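You operate a simulated robot arm through the tools that you are given. There is no shell and no other tool.

You run a simulated robot arm. Do the job below in one go: nothing can be reset, and whatever is moved stays where it is left.

TASK
Stow the white cap in the tub and the brush in the side tray, then roll the ladder back.
Fine: all the way back, brake on again at the end; the tub and the other caps stay on their steps. Set down upright: brush with yellow band.

Only the result counts: the job must be done as asked and must still hold three seconds after the hand-in. Knocking over, shifting, dropping, spilling or breaking anything else fails it. A push-on lid holds only when it is set on centred and level and pressed home; a screw cap is set on level and turned clockwise until tight.

THE ROBOT
A 6-joint arm with a two-finger gripper, fixed in place. Base frame: the origin is on the floor under the middle of its stand, x ahead of it, y to its left, z up. Lengths are in cm, angles in rad, forces in N, time in s.
It reaches about 163.7 cm from its shoulder. Its first joint turns from -2.897 to 2.897 rad. Payload 3.43 kg.
The tool frame sits at the grasp point between the pads (the TCP): z along the fingers, y along the line on which they close. The tips reach 2 cm beyond it. The gripper opens to 19 cm; its body begins 24.8 cm behind the TCP.
Orientation is that of the tool frame in the base frame, as a unit quaternion [w, x, y, z]. With the fingers straight down and closing along the base's y, the tool's x points along the base's -x, its y along +y and its z along -z.

THE INTERFACE
- The arm moves only by the tool apply_moves. Its argument "series" is a list of rows, each a list of 3 entries, a list of its own where there are three numbers: the shift along the base's x, y, z in units of 100 mm (1.0 is 100 mm), then the turn, a rotation vector about the base's x, y, z in units of 120 degrees (1.0 is 120 degrees), then the gripper command, from -1 (shut) to 1 (fully open), values between in proportion. In form: [[[x, y, z], [wx, wy, wz], grip], ...]. A call has 1 to 20 rows; each row is the pose to reach, as a shift and turn from the pose commanded when the call began. A call with a number of a shift or a turn outside -1 to 1 is refused whole. A row lasts 0.2 s, in which the tool goes at most 5 cm and 0.15 rad; a call with a longer step from one row to the next is refused whole, and so is a gripper value outside its range. Where a pose cannot be reached the arm comes as near as it can. A force on the tool above 90 N (or 10 N above the force at the start of the call, whichever is more), or a blocked arm, ends the call early, and 0.2 s more pass. Each finger travels about 4.5 cm/s and halts on what it meets, pressing with about 24 N; the grip force reading is that of the motor and also rises with nothing between the fingers. The clock runs only during rows and for 0.2 s after the last one: add rows that repeat a pose to give the fingers time. The reply holds the time, the measured pose of the TCP, the force on the tool along the base axes, the opening and the grip force, in the units named above and with some noise, with the torque about the TCP (base axes, N m) and any sound that the robot's microphone picked up.
- Cameras (640 x 400 px; columns grow to the right, rows downward): "scene" is fixed at [5.09, 64.84, 143.9]; the picture's right is [-0.58, -0.81, 0.00], its down [-0.53, 0.38, -0.76] and it looks along [0.61, -0.44, -0.65] (base axes); focal length 214 px, centre (320, 200). "wrist" rides on the gripper at [7, -0.8, -28.8] in the tool frame; the picture's right is [0.12, 0.99, 0.00], its down [-0.96, 0.12, -0.25] and it looks along [-0.25, 0.03, 0.97] (tool axes); focal length 261 px, centre (320, 200). There is no depth. A picture from a camera that has moved, and an enlarged one, comes with that camera's place and axes in the base frame and with its lens.
- snapshot(camera): a new picture of that camera. No time passes.
- move_column(by): slides the trunk up (or, below 0, down) by that many cm; the arm rides with it, the base frame stays. It gives what a move gives, with no picture.
- close_up(camera, box): a new picture of the part [left, top, right, bottom] of that camera's present view, enlarged. No time passes.
- job_done(): hands the job in; it is judged then, once.

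Places have to be worked out from the pictures, the camera data and where the tool is seen. Open the gripper and draw the arm clear of the work before you hand the job in, unless the task says otherwise.

The tools are called after ">>>" as a command line: name --argument value ..., lists and objects as JSON in quotes. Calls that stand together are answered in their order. apply_moves: Moves the arm, as the interface text tells. Its arguments: {"type":"object","properties":{"series":{"type":"array","items":{"type":"array"}}},"required":["series"]} The other tools are called the same way: move_column (by) moves the trunk up or down; snapshot (camera) takes a picture; close_up (camera, box) takes an enlarged picture of a part of a camera's view; job_done () hands the job in.

At the start:

```text
time: 0.0
tool_pos: [41.88, 41.37, 131.23]
tool_rot: [0.0, 0.0, 1.0, 0.0]
contact_force: [0.1, 0.5, 0.0]
torque: [-0.03, 0.01, 0.01]
gripper_width: 19.0
grip_force: 0.1
trunk travel left (down, up): [-17.5, 6.5]
```

scene: 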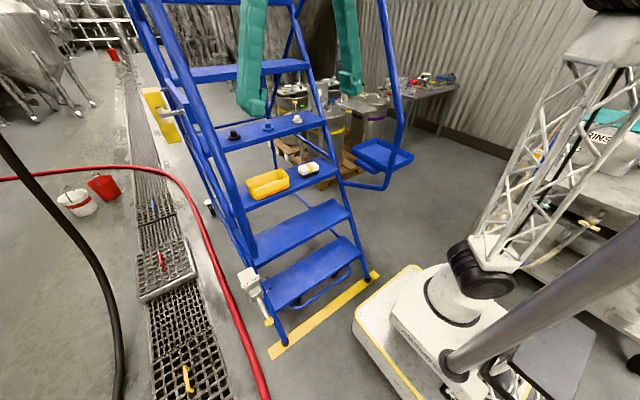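
wrist: 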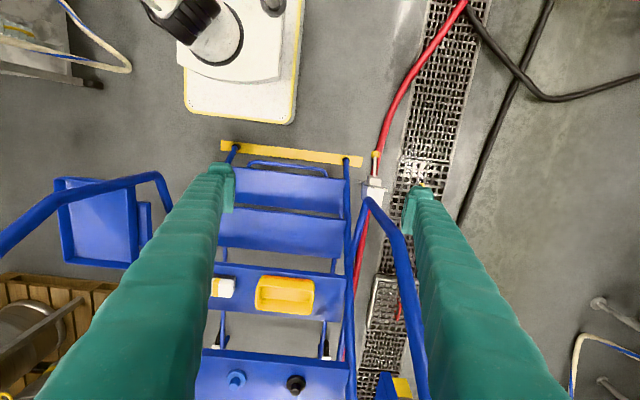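

The scene shows a blue rolling ladder with caps on the upper step, a yellow tub and a brush on a lower step, and a side tray. I'll look closer at all the parts before moving.

>>> close_up --camera "scene" --box '[200, 90, 360, 210]'

>>> close_up --camera "scene" --box '[200, 230, 400, 370]'

>>> close_up --camera "scene" --box '[320, 100, 440, 200]'

>>> close_up --camera "scene" --box '[120, 0, 440, 200]'

>>> close_up --camera "wrist" --box '[180, 120, 440, 400]'

```text
3.33 times, centred on (280, 150) of scene
camera zoom: at [5.09, 64.84, 143.9], right [-0.58, -0.81, 0.0], down [-0.53, 0.38, -0.76], along [0.61, -0.44, -0.65], focal length 715 px, centre (453, 367)
```

zoom: 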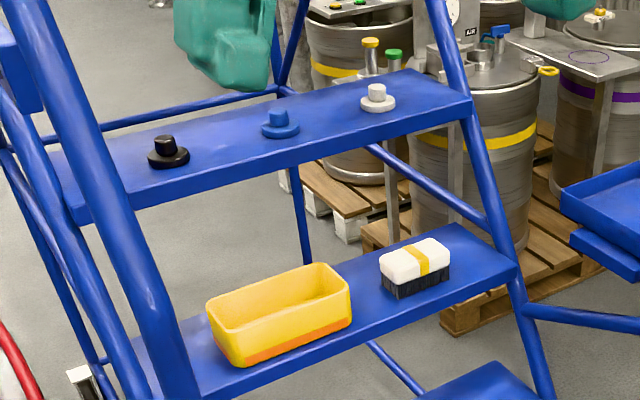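

```text
2.86 times, centred on (300, 300) of scene
camera zoom: at [5.09, 64.84, 143.9], right [-0.58, -0.81, 0.0], down [-0.53, 0.38, -0.76], along [0.61, -0.44, -0.65], focal length 613 px, centre (377, -86)
```

zoom: 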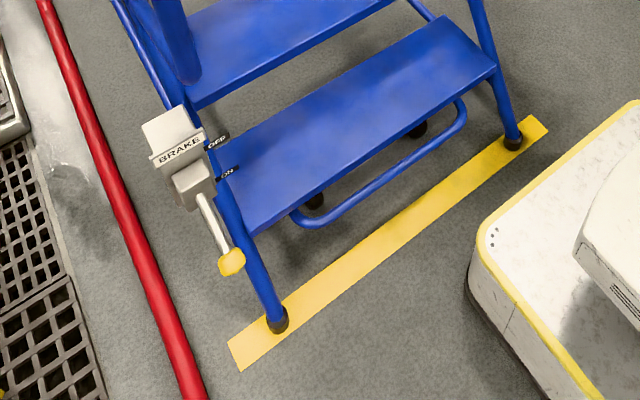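

```text
4.00 times, centred on (380, 150) of scene
camera zoom: at [5.09, 64.84, 143.9], right [-0.58, -0.81, 0.0], down [-0.53, 0.38, -0.76], along [0.61, -0.44, -0.65], focal length 858 px, centre (80, 400)
```

zoom: 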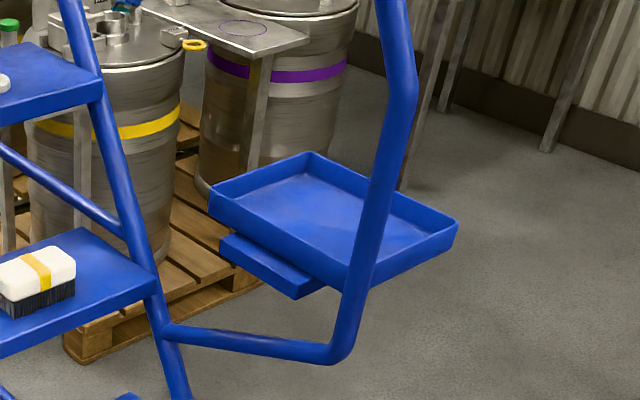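

```text
2.00 times, centred on (280, 100) of scene
camera zoom: at [5.09, 64.84, 143.9], right [-0.58, -0.81, 0.0], down [-0.53, 0.38, -0.76], along [0.61, -0.44, -0.65], focal length 429 px, centre (400, 400)
```

zoom: 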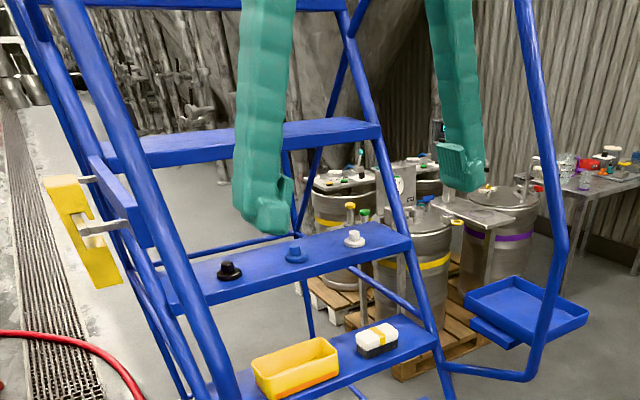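

```text
1.43 times, centred on (310, 260) of wrist
camera zoom: at [34.92, 40.55, 160.26], right [-0.12, 0.99, 0.0], down [0.96, 0.12, 0.25], along [0.25, 0.03, -0.97], focal length 372 px, centre (334, 114)
```

zoom: 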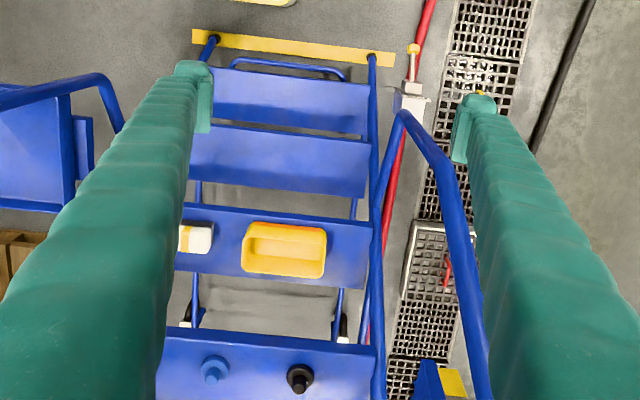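

The tub sits at about (88, 36, 77), the white cap near (106, 7, 101) and the tray near (67, -20, 88). The brake lever is near (40, 62, 58). I'll look closer at the brake, the yellow part on the left, the floor behind the ladder and the rear wheels.

>>> close_up --camera "scene" --box '[230, 260, 294, 340]'

>>> close_up --camera "scene" --box '[120, 60, 240, 220]'

>>> close_up --camera "wrist" --box '[330, 130, 450, 230]'

>>> close_up --camera "scene" --box '[270, 130, 350, 190]'

>>> close_up --camera "wrist" --box '[340, 300, 460, 400]'

```text
5.00 times, centred on (262, 300) of scene
camera zoom: at [5.09, 64.84, 143.9], right [-0.58, -0.81, 0.0], down [-0.53, 0.38, -0.76], along [0.61, -0.44, -0.65], focal length 1072 px, centre (610, -300)
```

zoom: 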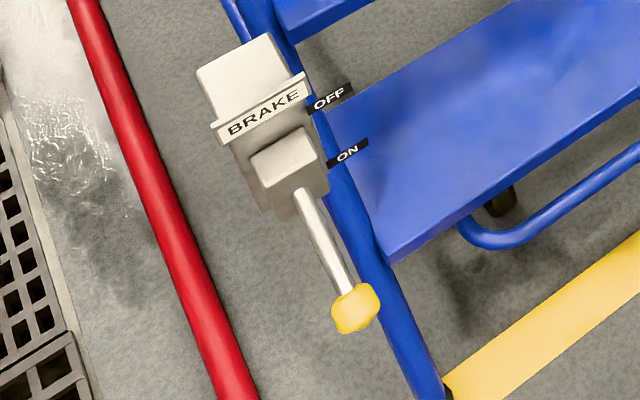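

```text
2.50 times, centred on (180, 140) of scene
camera zoom: at [5.09, 64.84, 143.9], right [-0.58, -0.81, 0.0], down [-0.53, 0.38, -0.76], along [0.61, -0.44, -0.65], focal length 536 px, centre (670, 350)
```

zoom: 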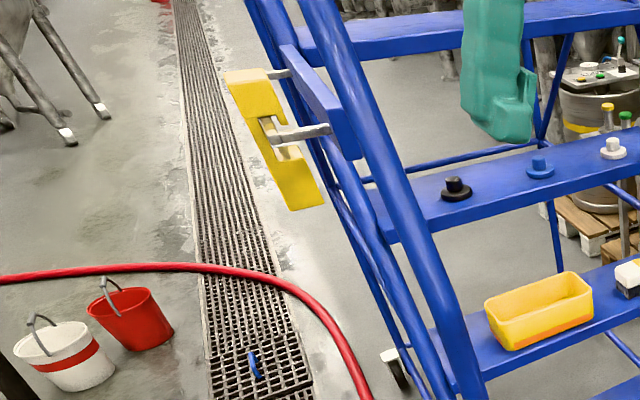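

```text
4.00 times, centred on (390, 180) of wrist
camera zoom: at [34.92, 40.55, 160.26], right [-0.12, 0.99, 0.0], down [0.96, 0.12, 0.25], along [0.25, 0.03, -0.97], focal length 1043 px, centre (40, 280)
```

zoom: 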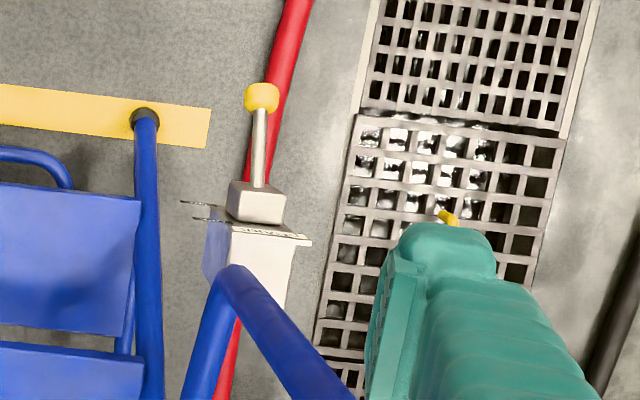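

```text
6.67 times, centred on (310, 160) of scene
camera zoom: at [5.09, 64.84, 143.9], right [-0.58, -0.81, 0.0], down [-0.53, 0.38, -0.76], along [0.61, -0.44, -0.65], focal length 1430 px, centre (387, 467)
```

zoom: 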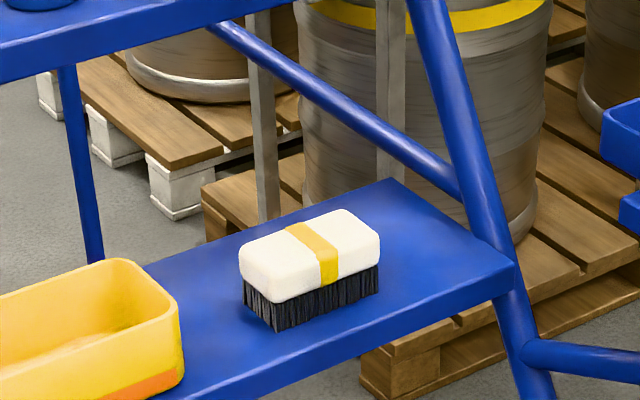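

```text
4.00 times, centred on (400, 350) of wrist
camera zoom: at [34.92, 40.55, 160.26], right [-0.12, 0.99, 0.0], down [0.96, 0.12, 0.25], along [0.25, 0.03, -0.97], focal length 1043 px, centre (0, -400)
```

zoom: 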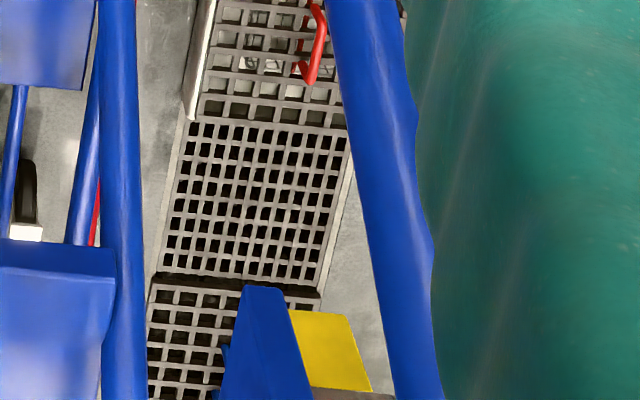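

The brake lever points toward the robot at the ON label, with the OFF label above it. A yellow grab handle is on the left rail. I'll start moving toward the white cap, staying high, tilting the fingers forward and narrowing the opening.

>>> apply_moves --series '[[[0.25, -0.25, 0.05], [0, -0.06, 0], 0.8], [[0.5, -0.5, 0.1], [0, -0.12, 0], 0.6], [[0.75, -0.75, 0.15], [0, -0.18, 0], 0.4], [[1.0, -1.0, 0.2], [0, -0.24, 0], 0.2]]'

```text
time: 1.0
tool_pos: [52.4, 31.43, 133.3]
tool_rot: [0.25, 0.001, 0.968, -0.002]
contact_force: [0.6, 0.9, -0.7]
torque: [-0.12, 0.03, -0.05]
gripper_width: 11.39
grip_force: 0.0
trunk travel left (down, up): [-17.5, 6.5]
```

The tool is tilted 29° forward at (52, 31, 133). I'll check the view.

>>> snapshot --camera "wrist"

>>> snapshot --camera "scene"

```text
taken
camera wrist: at [32.27, 30.65, 155.22], right [-0.1, 0.99, -0.06], down [0.72, 0.12, 0.68], along [0.68, 0.03, -0.73], focal length 261 px, centre (320, 200)
```

wrist: 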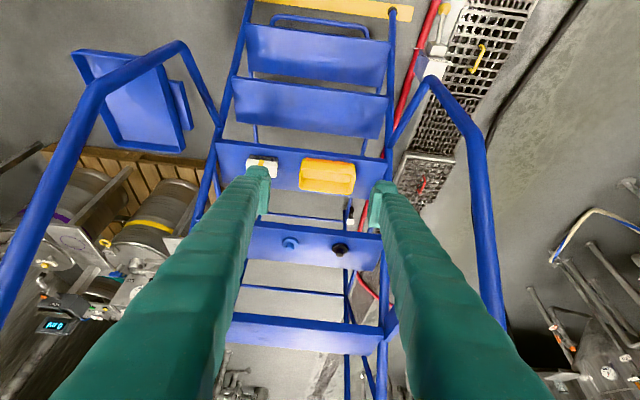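

```text
taken
```

scene: 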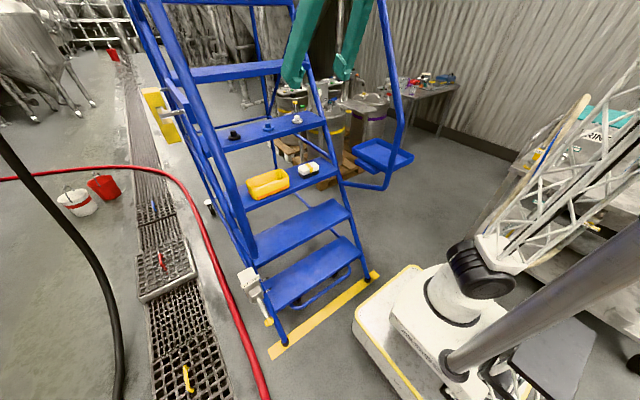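

The view confirms the step layout and shows the rails to either side. I'll continue toward the white cap between the rails.

>>> apply_moves --series '[[[0.33, -0.27, 0], [0, 0, 0], 0.2], [[0.66, -0.53, 0], [0, 0, 0], 0.2], [[1.0, -0.8, 0], [0, 0, 0], 0.2]]'

>>> apply_moves --series '[[[0.33, -0.27, -0.1], [0, 0, 0], 0.1], [[0.66, -0.53, -0.2], [0, 0, 0], 0.1], [[1.0, -0.8, -0.3], [0, 0, 0], 0.1]]'

>>> snapshot --camera "wrist"

>>> snapshot --camera "scene"

```text
time: 1.8
tool_pos: [61.87, 23.18, 133.38]
tool_rot: [0.248, -0.001, 0.969, 0.001]
contact_force: [0.1, 0.3, 0.4]
torque: [-0.04, -0.07, -0.01]
gripper_width: 11.43
grip_force: 0.0
trunk travel left (down, up): [-17.5, 6.5]
```

```text
time: 2.6
tool_pos: [72.07, 15.34, 130.44]
tool_rot: [0.25, 0.0, 0.968, -0.001]
contact_force: [-1.8, 0.1, 0.7]
torque: [-0.05, -0.09, -0.03]
gripper_width: 10.46
grip_force: 0.1
trunk travel left (down, up): [-17.5, 6.5]
```

```text
taken
camera wrist: at [52.14, 14.45, 152.34], right [-0.1, 0.99, -0.06], down [0.72, 0.12, 0.68], along [0.68, 0.03, -0.73], focal length 261 px, centre (320, 200)
```

wrist: 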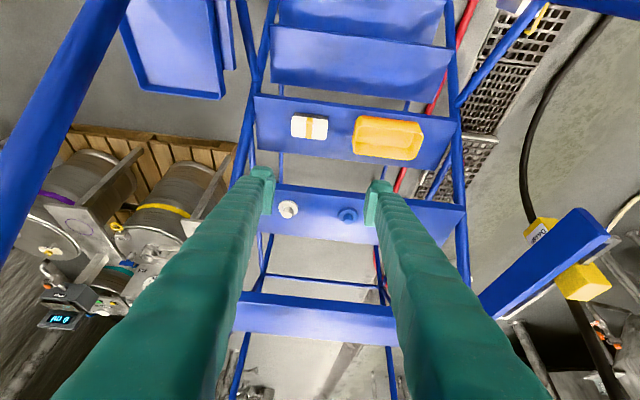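

```text
taken
```

scene: 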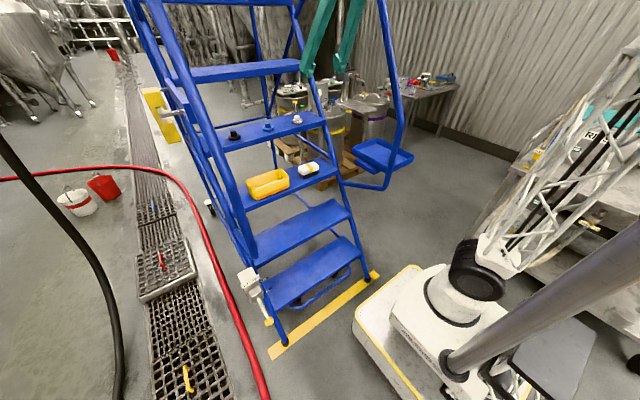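

The white cap is visible between the fingers, near (103, 8.5, 103). I'll zoom in on it, the brush and tub, and the writing on the yellow handle.

>>> close_up --camera "wrist" --box '[480, 190, 640, 310]'

>>> close_up --camera "wrist" --box '[240, 90, 400, 230]'

>>> close_up --camera "wrist" --box '[220, 180, 480, 400]'

```text
3.33 times, centred on (560, 250) of wrist
camera zoom: at [52.14, 14.45, 152.34], right [-0.1, 0.99, -0.06], down [0.72, 0.12, 0.68], along [0.68, 0.03, -0.73], focal length 869 px, centre (-480, 33)
```

zoom: 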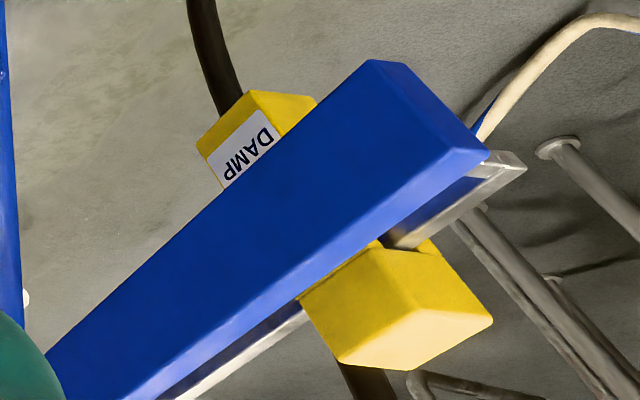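

```text
2.86 times, centred on (320, 160) of wrist
camera zoom: at [52.14, 14.45, 152.34], right [-0.1, 0.99, -0.06], down [0.72, 0.12, 0.68], along [0.68, 0.03, -0.73], focal length 745 px, centre (320, 314)
```

zoom: 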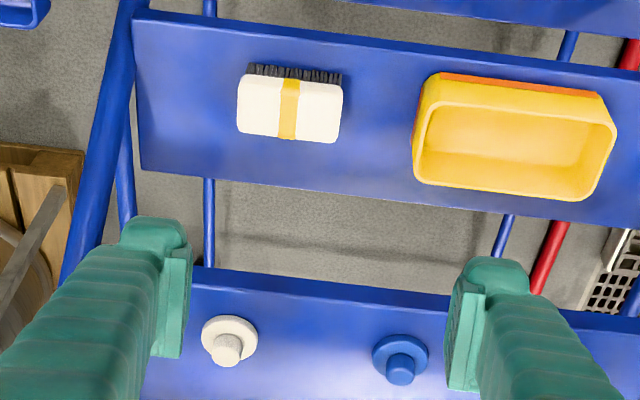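

```text
1.82 times, centred on (350, 290) of wrist
camera zoom: at [52.14, 14.45, 152.34], right [-0.1, 0.99, -0.06], down [0.72, 0.12, 0.68], along [0.68, 0.03, -0.73], focal length 474 px, centre (266, 36)
```

zoom: 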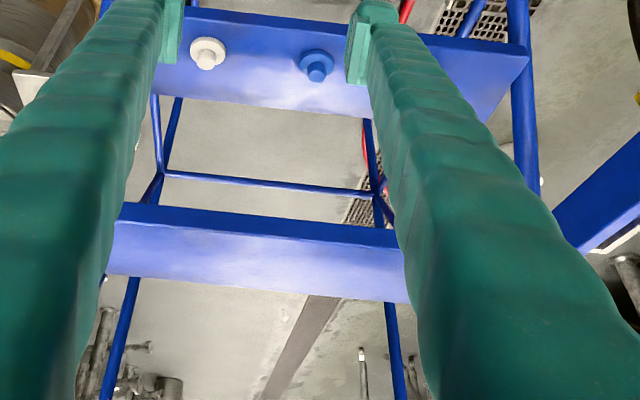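

The cap flange triangulates to (104.1, 8.2, 101.5) on step 4, with the next step's edge at x≈111. I'll move above the cap with the tilt eased to about 15°.

>>> apply_moves --series '[[[0.33, -0.1, -0.13], [0, 0.04, 0], 0.0], [[0.66, -0.2, -0.26], [0, 0.08, 0], -0.05], [[1.0, -0.3, -0.4], [0, 0.117, 0], -0.05]]'

>>> apply_moves --series '[[[0.33, -0.1, -0.16], [0, 0, 0], -0.05], [[0.66, -0.2, -0.32], [0, 0, 0], -0.05], [[1.0, -0.3, -0.5], [0, 0, 0], -0.05]]'

>>> snapshot --camera "wrist"

>>> close_up --camera "scene" --box '[220, 50, 380, 170]'

```text
time: 3.4
tool_pos: [81.92, 12.06, 126.54]
tool_rot: [0.129, 0.001, 0.992, 0.0]
contact_force: [-0.4, -0.3, 0.7]
torque: [-0.04, -0.27, 0.0]
gripper_width: 9.02
grip_force: 0.2
trunk travel left (down, up): [-17.5, 6.5]
```

```text
time: 4.2
tool_pos: [91.81, 9.6, 121.27]
tool_rot: [0.129, 0.0, 0.992, 0.0]
contact_force: [-0.3, 0.2, 0.1]
torque: [-0.01, -0.15, 0.0]
gripper_width: 9.03
grip_force: 0.0
trunk travel left (down, up): [-17.5, 6.5]
```

```text
taken
camera wrist: at [77.67, 8.73, 147.54], right [-0.12, 0.99, -0.03], down [0.87, 0.12, 0.49], along [0.49, 0.03, -0.87], focal length 261 px, centre (320, 200)
```

wrist: 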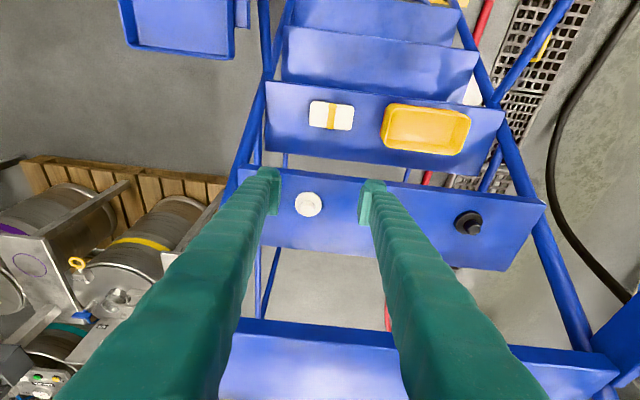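

```text
3.33 times, centred on (300, 110) of scene
camera zoom: at [5.09, 64.84, 143.9], right [-0.58, -0.81, 0.0], down [-0.53, 0.38, -0.76], along [0.61, -0.44, -0.65], focal length 715 px, centre (387, 500)
```

zoom: 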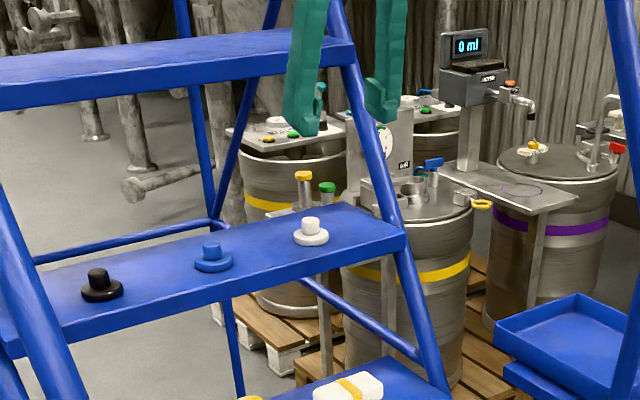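

The cap is at (104.0, 8.0). I'll move closer above it, then descend.

>>> apply_moves --series '[[[0.4, -0.05, -0.2], [0, 0, 0], -0.05], [[0.8, -0.1, -0.4], [0, 0, 0], -0.05], [[1.0, -0.13, -0.7], [0, 0, 0], -0.05], [[1.0, -0.13, -0.9], [0, 0, 0], -0.05]]'

>>> close_up --camera "wrist" --box '[240, 140, 400, 260]'

>>> close_up --camera "scene" --box '[250, 70, 350, 150]'

```text
time: 5.2
tool_pos: [101.83, 7.97, 112.25]
tool_rot: [0.128, 0.0, 0.992, -0.001]
contact_force: [-0.2, 0.0, -0.5]
torque: [-0.02, 0.02, -0.02]
gripper_width: 8.99
grip_force: 0.0
trunk travel left (down, up): [-17.5, 6.5]
```

```text
3.33 times, centred on (320, 200) of wrist
camera zoom: at [87.8, 7.22, 138.43], right [-0.12, 0.99, -0.03], down [0.87, 0.12, 0.48], along [0.48, 0.03, -0.87], focal length 869 px, centre (320, 200)
```

zoom: 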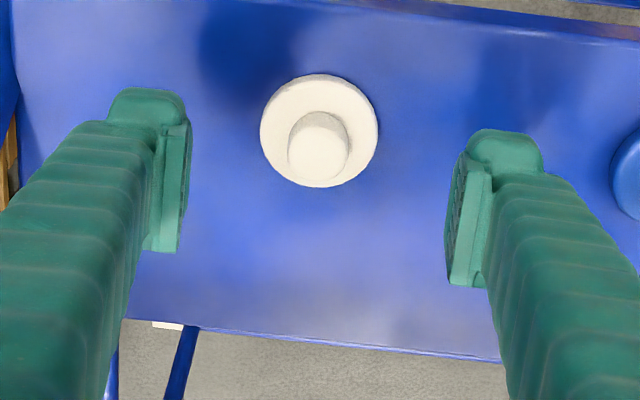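

```text
5.00 times, centred on (300, 110) of scene
camera zoom: at [5.09, 64.84, 143.9], right [-0.58, -0.81, 0.0], down [-0.53, 0.38, -0.76], along [0.61, -0.44, -0.65], focal length 1072 px, centre (420, 650)
```

zoom: 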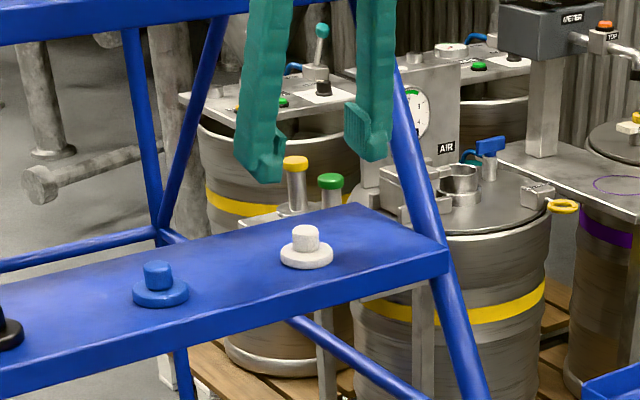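

The cap is centred between the pads: flange Ø5.5 cm, knob Ø2.8 cm. I'll descend along the tool axis to put the pads around the knob.

>>> apply_moves --series '[[[0.1, 0, -0.3], [0, 0, 0], -0.05], [[0.18, 0, -0.55], [0, 0, 0], -0.05], [[0.24, 0, -0.72], [0, 0, 0], -0.05], [[0.24, 0, -0.76], [0, 0, 0], -0.05]]'

>>> close_up --camera "wrist" --box '[240, 140, 400, 260]'

>>> close_up --camera "scene" --box '[270, 90, 330, 140]'

```text
time: 6.2
tool_pos: [104.3, 8.0, 104.81]
tool_rot: [0.129, 0.0, 0.992, 0.0]
contact_force: [-0.8, -0.8, 0.0]
torque: [-0.01, -0.01, 0.0]
gripper_width: 9.04
grip_force: 0.1
trunk travel left (down, up): [-17.5, 6.5]
```

```text
3.33 times, centred on (320, 200) of wrist
camera zoom: at [90.16, 7.14, 130.87], right [-0.12, 0.99, -0.03], down [0.87, 0.12, 0.48], along [0.48, 0.03, -0.87], focal length 869 px, centre (320, 200)
```

zoom: 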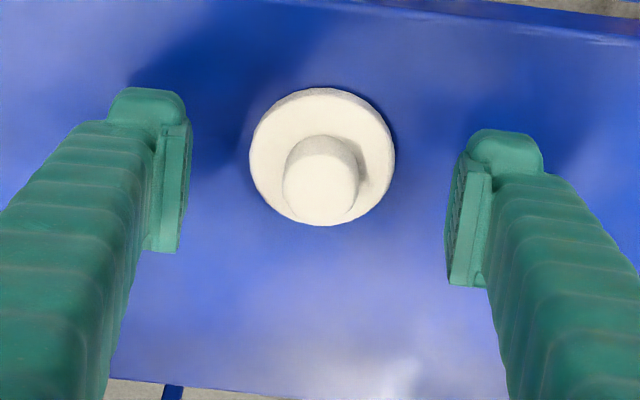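

```text
8.00 times, centred on (300, 115) of scene
camera zoom: at [5.09, 64.84, 143.9], right [-0.58, -0.81, 0.0], down [-0.53, 0.38, -0.76], along [0.61, -0.44, -0.65], focal length 1716 px, centre (480, 880)
```

zoom: 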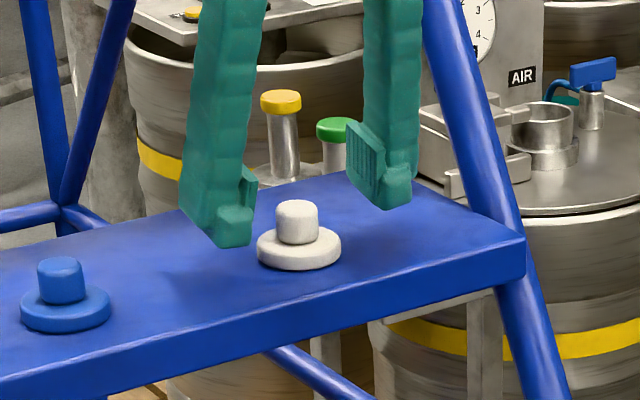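

The knob top is at z≈104.4, level with the pads. I'll lower 0.2 cm and close on the knob.

>>> apply_moves --series '[[[0, 0, -0.02], [0, 0, 0], -0.4], [[0, 0, -0.02], [0, 0, 0], -0.7], [[0, 0, -0.02], [0, 0, 0], -1], [[0, 0, -0.02], [0, 0, 0], -1], [[0, 0, -0.02], [0, 0, 0], -1], [[0, 0, -0.02], [0, 0, 0], -1], [[0, 0, -0.02], [0, 0, 0], -1]]'

>>> close_up --camera "wrist" --box '[240, 140, 400, 260]'

```text
time: 7.8
tool_pos: [104.28, 8.0, 104.83]
tool_rot: [0.13, 0.0, 0.991, 0.0]
contact_force: [-3.3, 0.2, 20.8]
torque: [-0.01, -0.19, -0.01]
gripper_width: 1.96
grip_force: 24.4
trunk travel left (down, up): [-17.5, 6.5]
```

```text
3.33 times, centred on (320, 200) of wrist
camera zoom: at [90.06, 7.16, 130.93], right [-0.12, 0.99, -0.03], down [0.87, 0.12, 0.49], along [0.49, 0.03, -0.87], focal length 869 px, centre (320, 200)
```

zoom: 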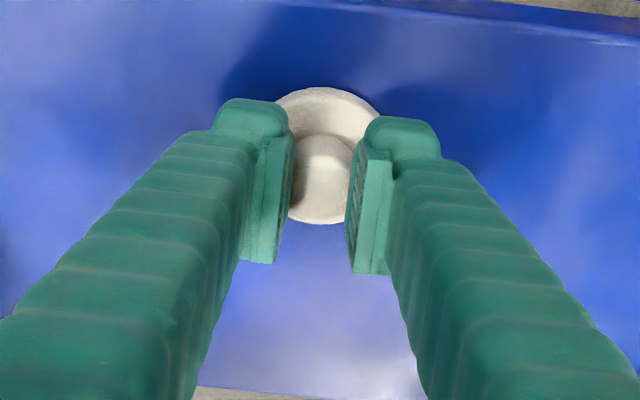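

Grip force is 24 N at width 1.96, with a light press on the flange. I'll lift straight up slowly and check.

>>> apply_moves --series '[[[0, 0, 0.02], [0, 0, 0], -1], [[0, 0, 0.1], [0, 0, 0], -1], [[0, 0, 0.25], [0, 0, 0], -1], [[-0.05, 0, 0.4], [0, 0, 0], -1], [[-0.05, 0, 0.4], [0, 0, 0], -1]]'

>>> close_up --camera "wrist" --box '[240, 140, 400, 260]'

>>> close_up --camera "scene" --box '[270, 90, 330, 140]'

```text
time: 9.0
tool_pos: [103.89, 8.18, 108.5]
tool_rot: [0.128, 0.0, 0.992, 0.0]
contact_force: [0.4, 0.0, 0.7]
torque: [0.0, 0.0, 0.02]
gripper_width: 0.0
grip_force: 23.6
trunk travel left (down, up): [-17.5, 6.5]
```

```text
3.33 times, centred on (320, 200) of wrist
camera zoom: at [89.7, 7.25, 134.66], right [-0.12, 0.99, -0.03], down [0.87, 0.12, 0.48], along [0.48, 0.03, -0.87], focal length 869 px, centre (320, 200)
```

zoom: 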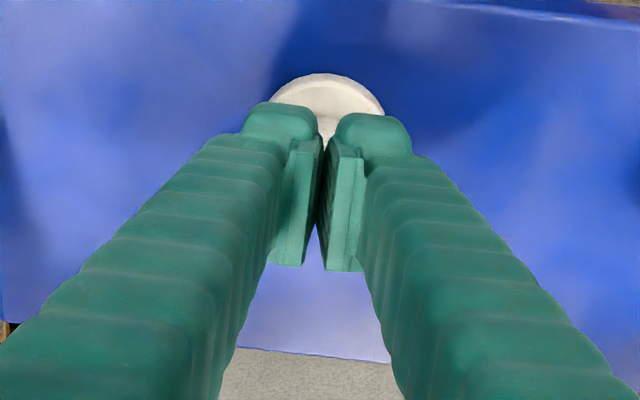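

```text
8.00 times, centred on (300, 115) of scene
camera zoom: at [5.09, 64.84, 143.9], right [-0.58, -0.81, 0.0], down [-0.53, 0.38, -0.76], along [0.61, -0.44, -0.65], focal length 1716 px, centre (480, 880)
```

zoom: 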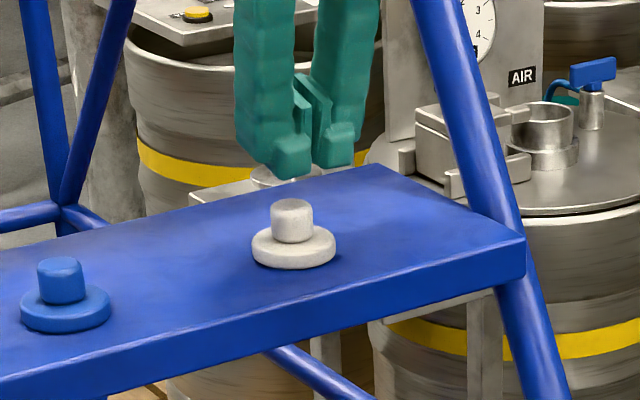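

The cap slipped out: the pads only caught the top of the knob, and the cap is still standing, shifted about 0.4 cm. I'll reopen, reduce the tilt to about 5° so the tips are flatter, and look again.

>>> apply_moves --series '[[[0, 0, 0.05], [0, 0, 0], -0.6], [[0.03, 0, 0.05], [0, 0.04, 0], -0.3], [[0.06, 0, 0.05], [0, 0.0833, 0], -0.05], [[0.09, 0.01, 0.05], [0, 0.0833, 0], -0.05], [[0.09, 0.01, 0.05], [0, 0.0833, 0], -0.05], [[0.09, 0.01, 0.05], [0, 0.0833, 0], -0.05]]'

>>> close_up --camera "wrist" --box '[240, 140, 400, 260]'

>>> close_up --camera "scene" --box '[260, 80, 340, 140]'

```text
time: 10.4
tool_pos: [104.66, 8.21, 108.95]
tool_rot: [0.041, 0.001, 0.999, -0.001]
contact_force: [0.1, 0.2, 0.8]
torque: [0.0, 0.01, 0.03]
gripper_width: 9.04
grip_force: 0.0
trunk travel left (down, up): [-17.5, 6.5]
```

```text
3.33 times, centred on (320, 200) of wrist
camera zoom: at [95.33, 7.4, 137.21], right [-0.12, 0.99, -0.01], down [0.94, 0.12, 0.33], along [0.33, 0.03, -0.95], focal length 869 px, centre (320, 200)
```

zoom: 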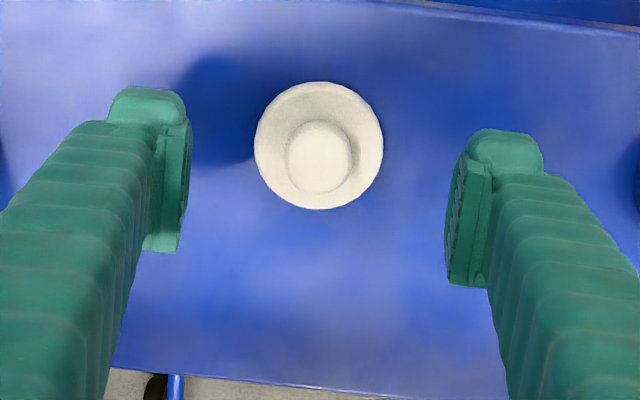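

```text
6.67 times, centred on (300, 110) of scene
camera zoom: at [5.09, 64.84, 143.9], right [-0.58, -0.81, 0.0], down [-0.53, 0.38, -0.76], along [0.61, -0.44, -0.65], focal length 1430 px, centre (453, 800)
```

zoom: 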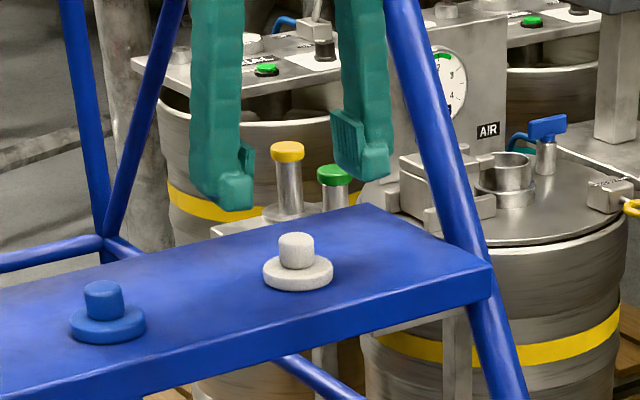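

The cap is now at (105.25, 8.2), knob top ≈104.0. I'll descend to TCP z≈104.1 and close in the same move.

>>> apply_moves --series '[[[0.06, 0, -0.2], [0, 0, 0], -0.05], [[0.06, 0, -0.38], [0, 0, 0], -0.05], [[0.06, 0, -0.46], [0, 0, 0], -0.05], [[0.06, 0, -0.485], [0, 0, 0], -0.05], [[0.06, 0, -0.485], [0, 0, 0], -0.3], [[0.06, 0, -0.485], [0, 0, 0], -0.5], [[0.06, 0, -0.485], [0, 0, 0], -0.7], [[0.06, 0, -0.485], [0, 0, 0], -1], [[0.06, 0, -0.485], [0, 0, 0], -1], [[0.06, 0, -0.485], [0, 0, 0], -1]]'

>>> close_up --camera "wrist" --box '[240, 140, 400, 260]'

>>> close_up --camera "scene" --box '[270, 90, 330, 140]'

```text
time: 12.6
tool_pos: [105.56, 8.14, 104.05]
tool_rot: [0.042, 0.0, 0.999, 0.0]
contact_force: [-0.3, 0.6, 0.8]
torque: [-0.02, -0.02, 0.02]
gripper_width: 2.59
grip_force: 23.9
trunk travel left (down, up): [-17.5, 6.5]
```

```text
3.33 times, centred on (320, 200) of wrist
camera zoom: at [96.13, 7.38, 132.41], right [-0.12, 0.99, -0.01], down [0.94, 0.12, 0.33], along [0.33, 0.03, -0.95], focal length 869 px, centre (320, 200)
```

zoom: 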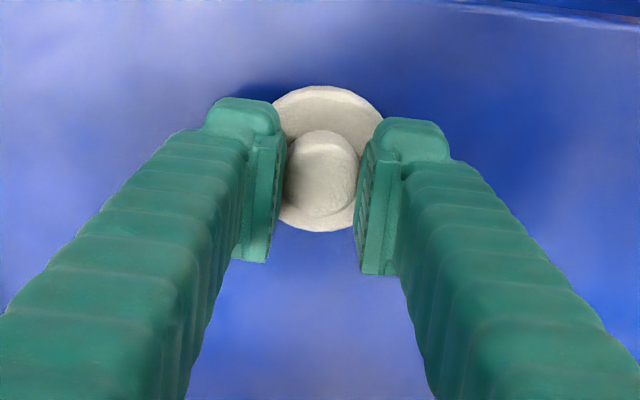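

```text
8.00 times, centred on (300, 115) of scene
camera zoom: at [5.09, 64.84, 143.9], right [-0.58, -0.81, 0.0], down [-0.53, 0.38, -0.76], along [0.61, -0.44, -0.65], focal length 1716 px, centre (480, 880)
```

zoom: 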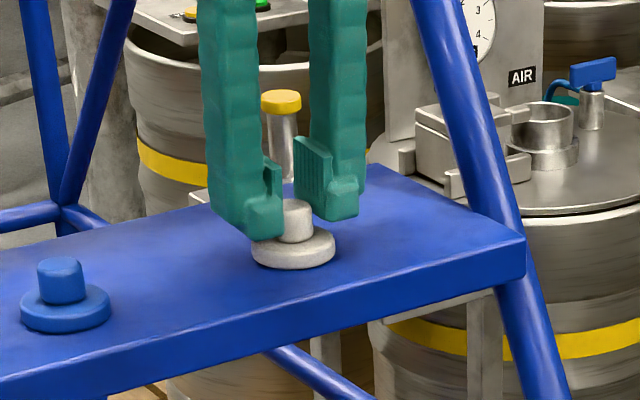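

Width 2.59 with no vertical reaction force, so the knob is gripped properly this time. I'll lift gently and check.

>>> apply_moves --series '[[[0, 0, 0.05], [0, 0, 0], -1], [[0, 0, 0.15], [0, 0, 0], -1], [[0, 0, 0.3], [0, 0, 0], -1], [[-0.1, 0, 0.45], [0, 0, 0], -1], [[-0.2, 0, 0.6], [0, 0, 0], -1]]'

>>> close_up --camera "wrist" --box '[240, 140, 400, 260]'

>>> close_up --camera "scene" --box '[260, 70, 340, 140]'

```text
time: 13.8
tool_pos: [103.39, 8.12, 110.21]
tool_rot: [0.04, 0.001, 0.999, 0.0]
contact_force: [0.9, 0.5, -0.9]
torque: [0.0, 0.04, -0.02]
gripper_width: 2.57
grip_force: 24.7
trunk travel left (down, up): [-17.5, 6.5]
```

```text
3.33 times, centred on (320, 200) of wrist
camera zoom: at [94.05, 7.24, 138.51], right [-0.12, 0.99, -0.01], down [0.94, 0.12, 0.33], along [0.32, 0.03, -0.95], focal length 869 px, centre (320, 200)
```

zoom: 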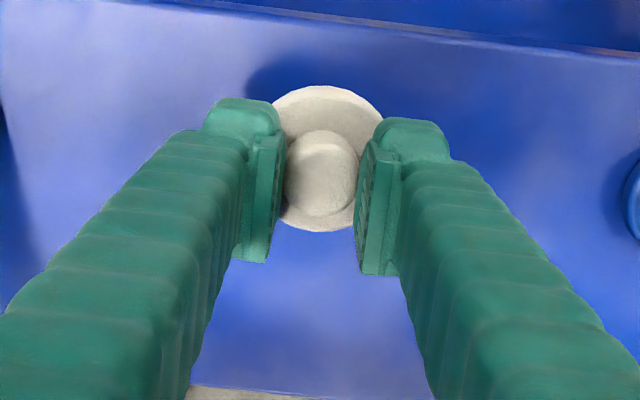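

```text
5.71 times, centred on (300, 105) of scene
camera zoom: at [5.09, 64.84, 143.9], right [-0.58, -0.81, 0.0], down [-0.53, 0.38, -0.76], along [0.61, -0.44, -0.65], focal length 1226 px, centre (434, 743)
```

zoom: 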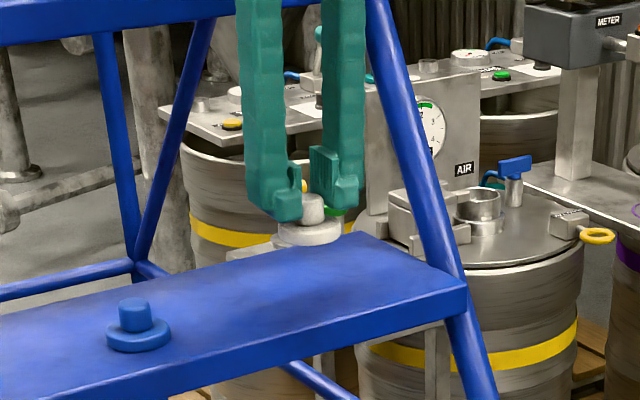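

The cap is held and clear of the step. I'll carry it back and across to above the tub.

>>> apply_moves --series '[[[-0.4, 0.0, 0.15], [0, 0, 0], -1], [[-0.8, 0.1, 0.2], [0, 0, 0], -1], [[-1.0, 0.45, 0.2], [0, 0, 0], -1], [[-1.0, 0.9, 0.2], [0, 0, 0], -1], [[-1.0, 1.0, 0.2], [0, 0, 0], -1]]'

>>> apply_moves --series '[[[-0.3, 0.4, -0.05], [0, 0, 0], -1], [[-0.6, 0.8, -0.1], [0, 0, 0], -1], [[-0.8, 1.0, -0.1], [0, 0, 0], -1], [[-0.8, 1.0, -0.1], [0, 0, 0], -1]]'

>>> snapshot --camera "wrist"

>>> snapshot --camera "scene"

```text
time: 15.0
tool_pos: [93.38, 18.22, 112.14]
tool_rot: [0.042, 0.0, 0.999, 0.0]
contact_force: [-0.5, 0.3, -0.7]
torque: [-0.03, 0.01, -0.02]
gripper_width: 2.57
grip_force: 23.9
trunk travel left (down, up): [-17.5, 6.5]
```

```text
refused: row 1 steps farther than a row can; nothing moved
```

```text
taken
camera wrist: at [84.07, 17.32, 140.35], right [-0.12, 0.99, -0.01], down [0.94, 0.12, 0.33], along [0.32, 0.03, -0.95], focal length 261 px, centre (320, 200)
```

wrist: 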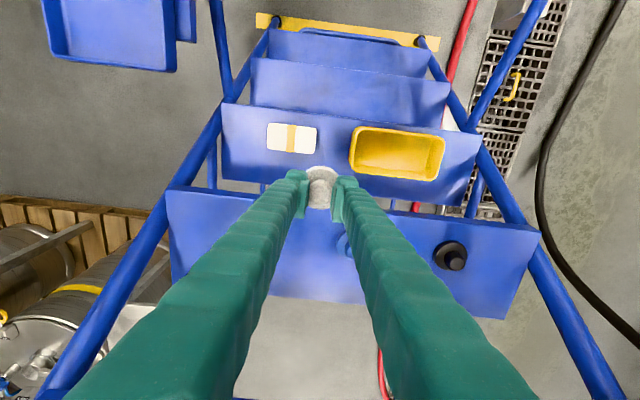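

```text
taken
```

scene: 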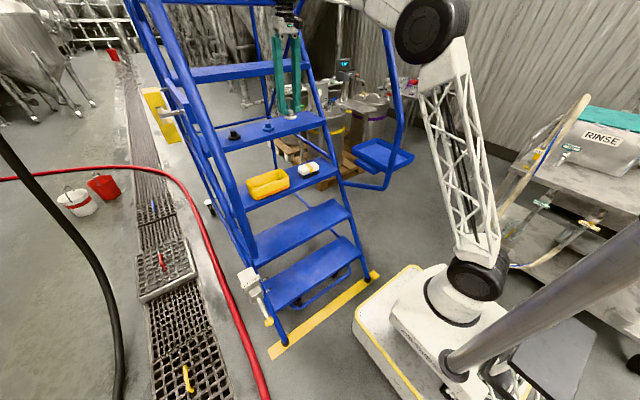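

The second move was refused for a long step. I'll take a close-up to locate the tub and brush precisely before continuing.

>>> close_up --camera "wrist" --box '[250, 90, 470, 230]'

>>> close_up --camera "scene" --box '[235, 150, 335, 212]'

```text
2.86 times, centred on (360, 160) of wrist
camera zoom: at [84.07, 17.32, 140.35], right [-0.12, 0.99, -0.01], down [0.94, 0.12, 0.33], along [0.32, 0.03, -0.95], focal length 745 px, centre (206, 314)
```

zoom: 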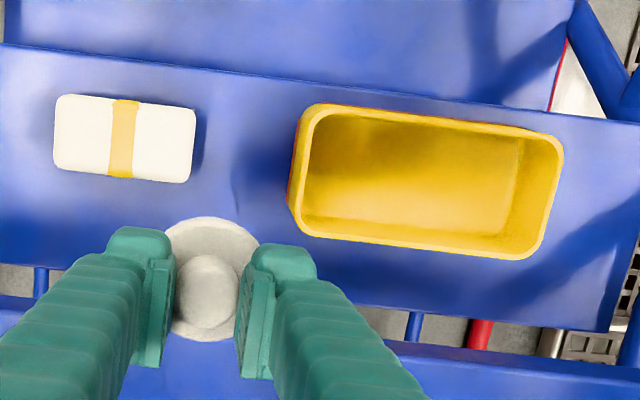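

```text
6.40 times, centred on (285, 181) of scene
camera zoom: at [5.09, 64.84, 143.9], right [-0.58, -0.81, 0.0], down [-0.53, 0.38, -0.76], along [0.61, -0.44, -0.65], focal length 1373 px, centre (544, 322)
```

zoom: 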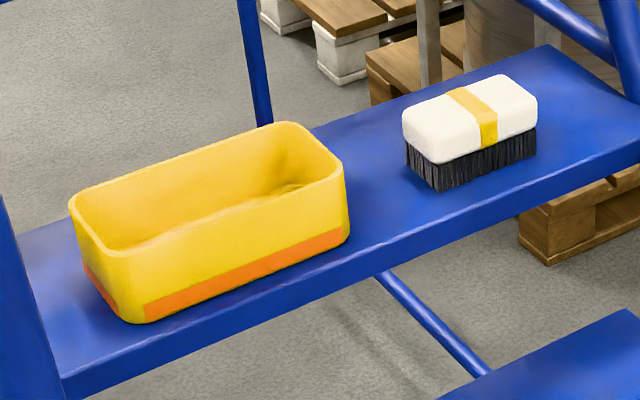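

Refined positions: tub rim centre (91.4, 35.3, 81.7), step 3 at z≈75 and step 4 at z≈100. I'll carry the cap over the tub with slightly more tilt.

>>> apply_moves --series '[[[-0.1, 0.45, 0], [0, -0.02, 0], -1], [[-0.15, 0.9, -0.1], [0, -0.042, 0], -1], [[-0.18, 1.0, -0.4], [0, -0.042, 0], -1], [[-0.18, 1.0, -0.5], [0, -0.042, 0], -1]]'

>>> apply_moves --series '[[[0, 0.4, -0.2], [0, 0, 0], -1], [[0, 0.71, -0.5], [0, 0, 0], -1], [[0, 0.71, -0.9], [0, 0, 0], -1], [[0, 0.71, -0.9], [0, 0, 0], -1]]'

>>> snapshot --camera "wrist"

>>> close_up --camera "scene" --box '[220, 90, 340, 210]'

```text
time: 16.0
tool_pos: [91.61, 28.15, 107.32]
tool_rot: [0.085, 0.0, 0.996, 0.0]
contact_force: [-0.1, -0.4, -0.6]
torque: [0.03, 0.01, 0.0]
gripper_width: 2.6
grip_force: 24.2
trunk travel left (down, up): [-17.5, 6.5]
```

```text
time: 17.0
tool_pos: [91.52, 35.2, 98.12]
tool_rot: [0.086, -0.001, 0.996, 0.0]
contact_force: [-0.4, -0.6, -0.6]
torque: [-0.02, 0.01, -0.04]
gripper_width: 2.57
grip_force: 24.1
trunk travel left (down, up): [-17.5, 6.5]
```

```text
taken
camera wrist: at [79.72, 34.47, 125.42], right [-0.12, 0.99, -0.02], down [0.91, 0.12, 0.41], along [0.41, 0.03, -0.91], focal length 261 px, centre (320, 200)
```

wrist: 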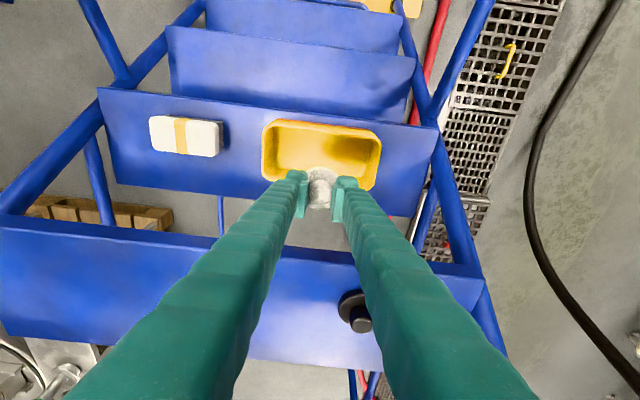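

```text
3.33 times, centred on (280, 150) of scene
camera zoom: at [5.09, 64.84, 143.9], right [-0.58, -0.81, 0.0], down [-0.53, 0.38, -0.76], along [0.61, -0.44, -0.65], focal length 715 px, centre (453, 367)
```

zoom: 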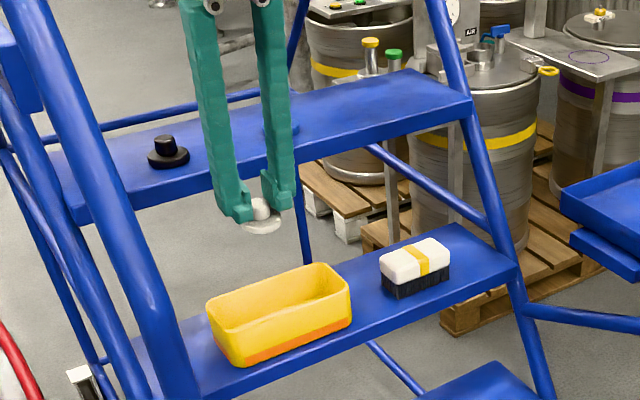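

The cap hangs above the tub. One more close-up to fix the tub centre before lowering.

>>> close_up --camera "wrist" --box '[240, 105, 400, 225]'

```text
3.33 times, centred on (320, 165) of wrist
camera zoom: at [79.72, 34.47, 125.42], right [-0.12, 0.99, -0.02], down [0.91, 0.12, 0.41], along [0.41, 0.03, -0.91], focal length 869 px, centre (320, 317)
```

zoom: 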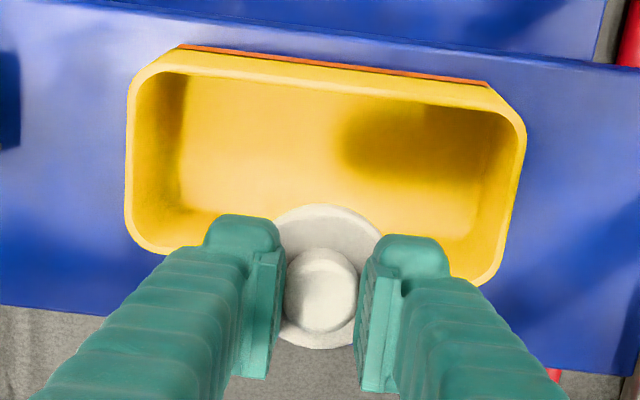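

The cap is within a centimetre of the tub centre (91.2, 35.3). I'll shift slightly and lower it into the tub.

>>> apply_moves --series '[[[-0.06, -0.03, -0.3], [0, 0, 0], -1], [[-0.06, -0.03, -0.6], [0, 0, 0], -1], [[-0.06, -0.03, -0.9], [0, 0, 0], -1], [[-0.06, -0.03, -0.9], [0, 0, 0], -1]]'

>>> close_up --camera "wrist" --box '[240, 105, 400, 225]'

>>> close_up --camera "scene" --box '[220, 110, 320, 210]'

```text
time: 18.0
tool_pos: [90.87, 35.02, 88.68]
tool_rot: [0.085, 0.0, 0.996, 0.0]
contact_force: [0.7, -0.6, -0.7]
torque: [0.05, -0.03, 0.01]
gripper_width: 2.58
grip_force: 24.3
trunk travel left (down, up): [-17.5, 6.5]
```

```text
3.33 times, centred on (320, 165) of wrist
camera zoom: at [79.08, 34.27, 116.0], right [-0.12, 0.99, -0.02], down [0.91, 0.12, 0.41], along [0.41, 0.03, -0.91], focal length 869 px, centre (320, 317)
```

zoom: 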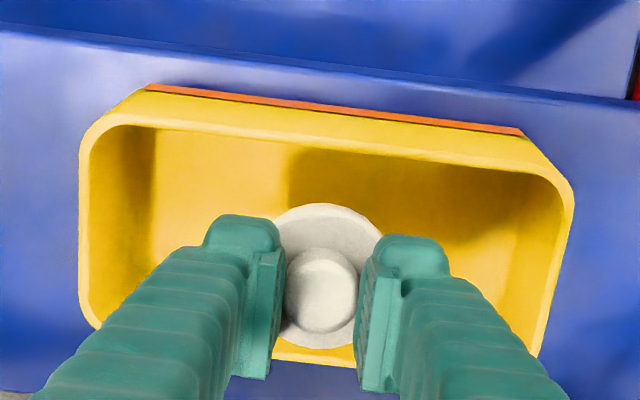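

```text
4.00 times, centred on (270, 160) of scene
camera zoom: at [5.09, 64.84, 143.9], right [-0.58, -0.81, 0.0], down [-0.53, 0.38, -0.76], along [0.61, -0.44, -0.65], focal length 858 px, centre (520, 360)
```

zoom: 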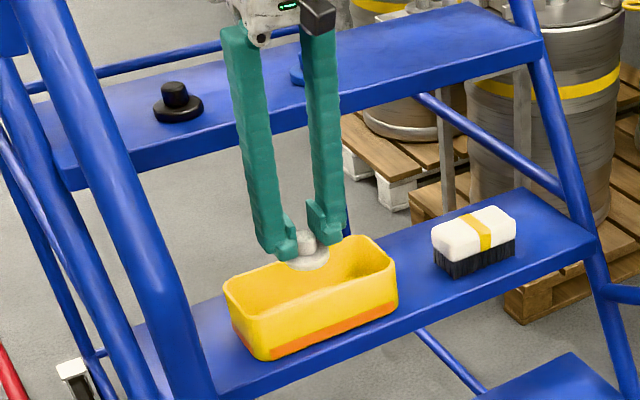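

The cap is over the tub opening with margin all around. I'll lower it to just above the tub floor.

>>> apply_moves --series '[[[0.03, 0.02, -0.25], [0, 0, 0], -1], [[0.03, 0.02, -0.5], [0, 0, 0], -1], [[0.03, 0.02, -0.7], [0, 0, 0], -1], [[0.03, 0.02, -0.8], [0, 0, 0], -1], [[0.03, 0.02, -0.84], [0, 0, 0], -1], [[0.03, 0.02, -0.84], [0, 0, 0], -1]]'

>>> close_up --camera "wrist" --box '[240, 105, 400, 225]'

>>> close_up --camera "scene" --box '[220, 110, 320, 210]'

```text
time: 19.4
tool_pos: [91.33, 35.16, 80.86]
tool_rot: [0.086, -0.001, 0.996, 0.001]
contact_force: [0.4, 0.0, 0.0]
torque: [-0.04, -0.01, 0.01]
gripper_width: 2.57
grip_force: 24.4
trunk travel left (down, up): [-17.5, 6.5]
```

```text
3.33 times, centred on (320, 165) of wrist
camera zoom: at [79.45, 34.29, 108.07], right [-0.12, 0.99, -0.02], down [0.91, 0.12, 0.41], along [0.41, 0.03, -0.91], focal length 869 px, centre (320, 317)
```

zoom: 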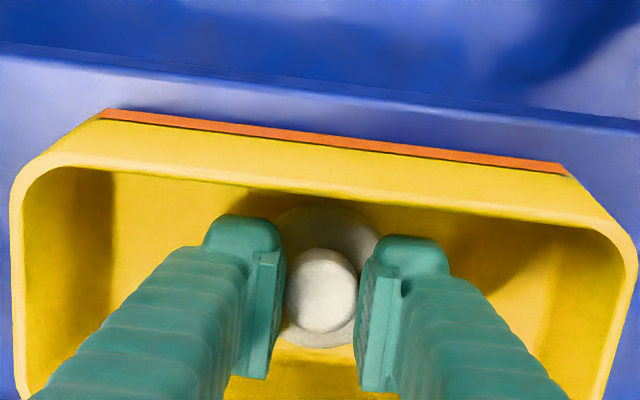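

```text
4.00 times, centred on (270, 160) of scene
camera zoom: at [5.09, 64.84, 143.9], right [-0.58, -0.81, 0.0], down [-0.53, 0.38, -0.76], along [0.61, -0.44, -0.65], focal length 858 px, centre (520, 360)
```

zoom: 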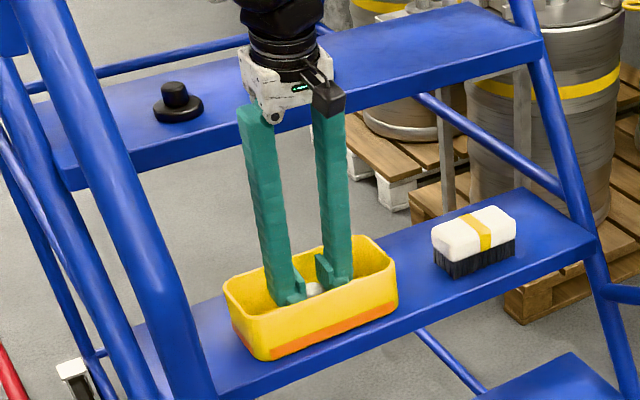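

No contact yet. I'll lower a little more, watching the force.

>>> apply_moves --series '[[[0, 0, -0.03], [0, 0, 0], -1], [[0, 0, -0.06], [0, 0, 0], -1], [[0, 0, -0.06], [0, 0, 0], -1]]'

```text
time: 20.2
tool_pos: [91.34, 34.99, 80.09]
tool_rot: [0.085, 0.0, 0.996, 0.001]
contact_force: [0.2, -0.4, 0.0]
torque: [0.0, 0.04, 0.05]
gripper_width: 2.55
grip_force: 23.8
trunk travel left (down, up): [-17.5, 6.5]
```

>>> apply_moves --series '[[[0, 0, -0.02], [0, 0, 0], -1], [[0, 0, -0.04], [0, 0, 0], -1], [[0, 0, -0.06], [0, 0, 0], -1], [[0, 0, -0.06], [0, 0, 0], -1]]'

```text
time: 21.2
tool_pos: [91.33, 35.22, 79.8]
tool_rot: [0.087, 0.0, 0.996, 0.0]
contact_force: [0.3, 1.6, 17.1]
torque: [0.04, 0.41, -0.03]
gripper_width: 2.58
grip_force: 24.0
trunk travel left (down, up): [-17.5, 6.5]
```

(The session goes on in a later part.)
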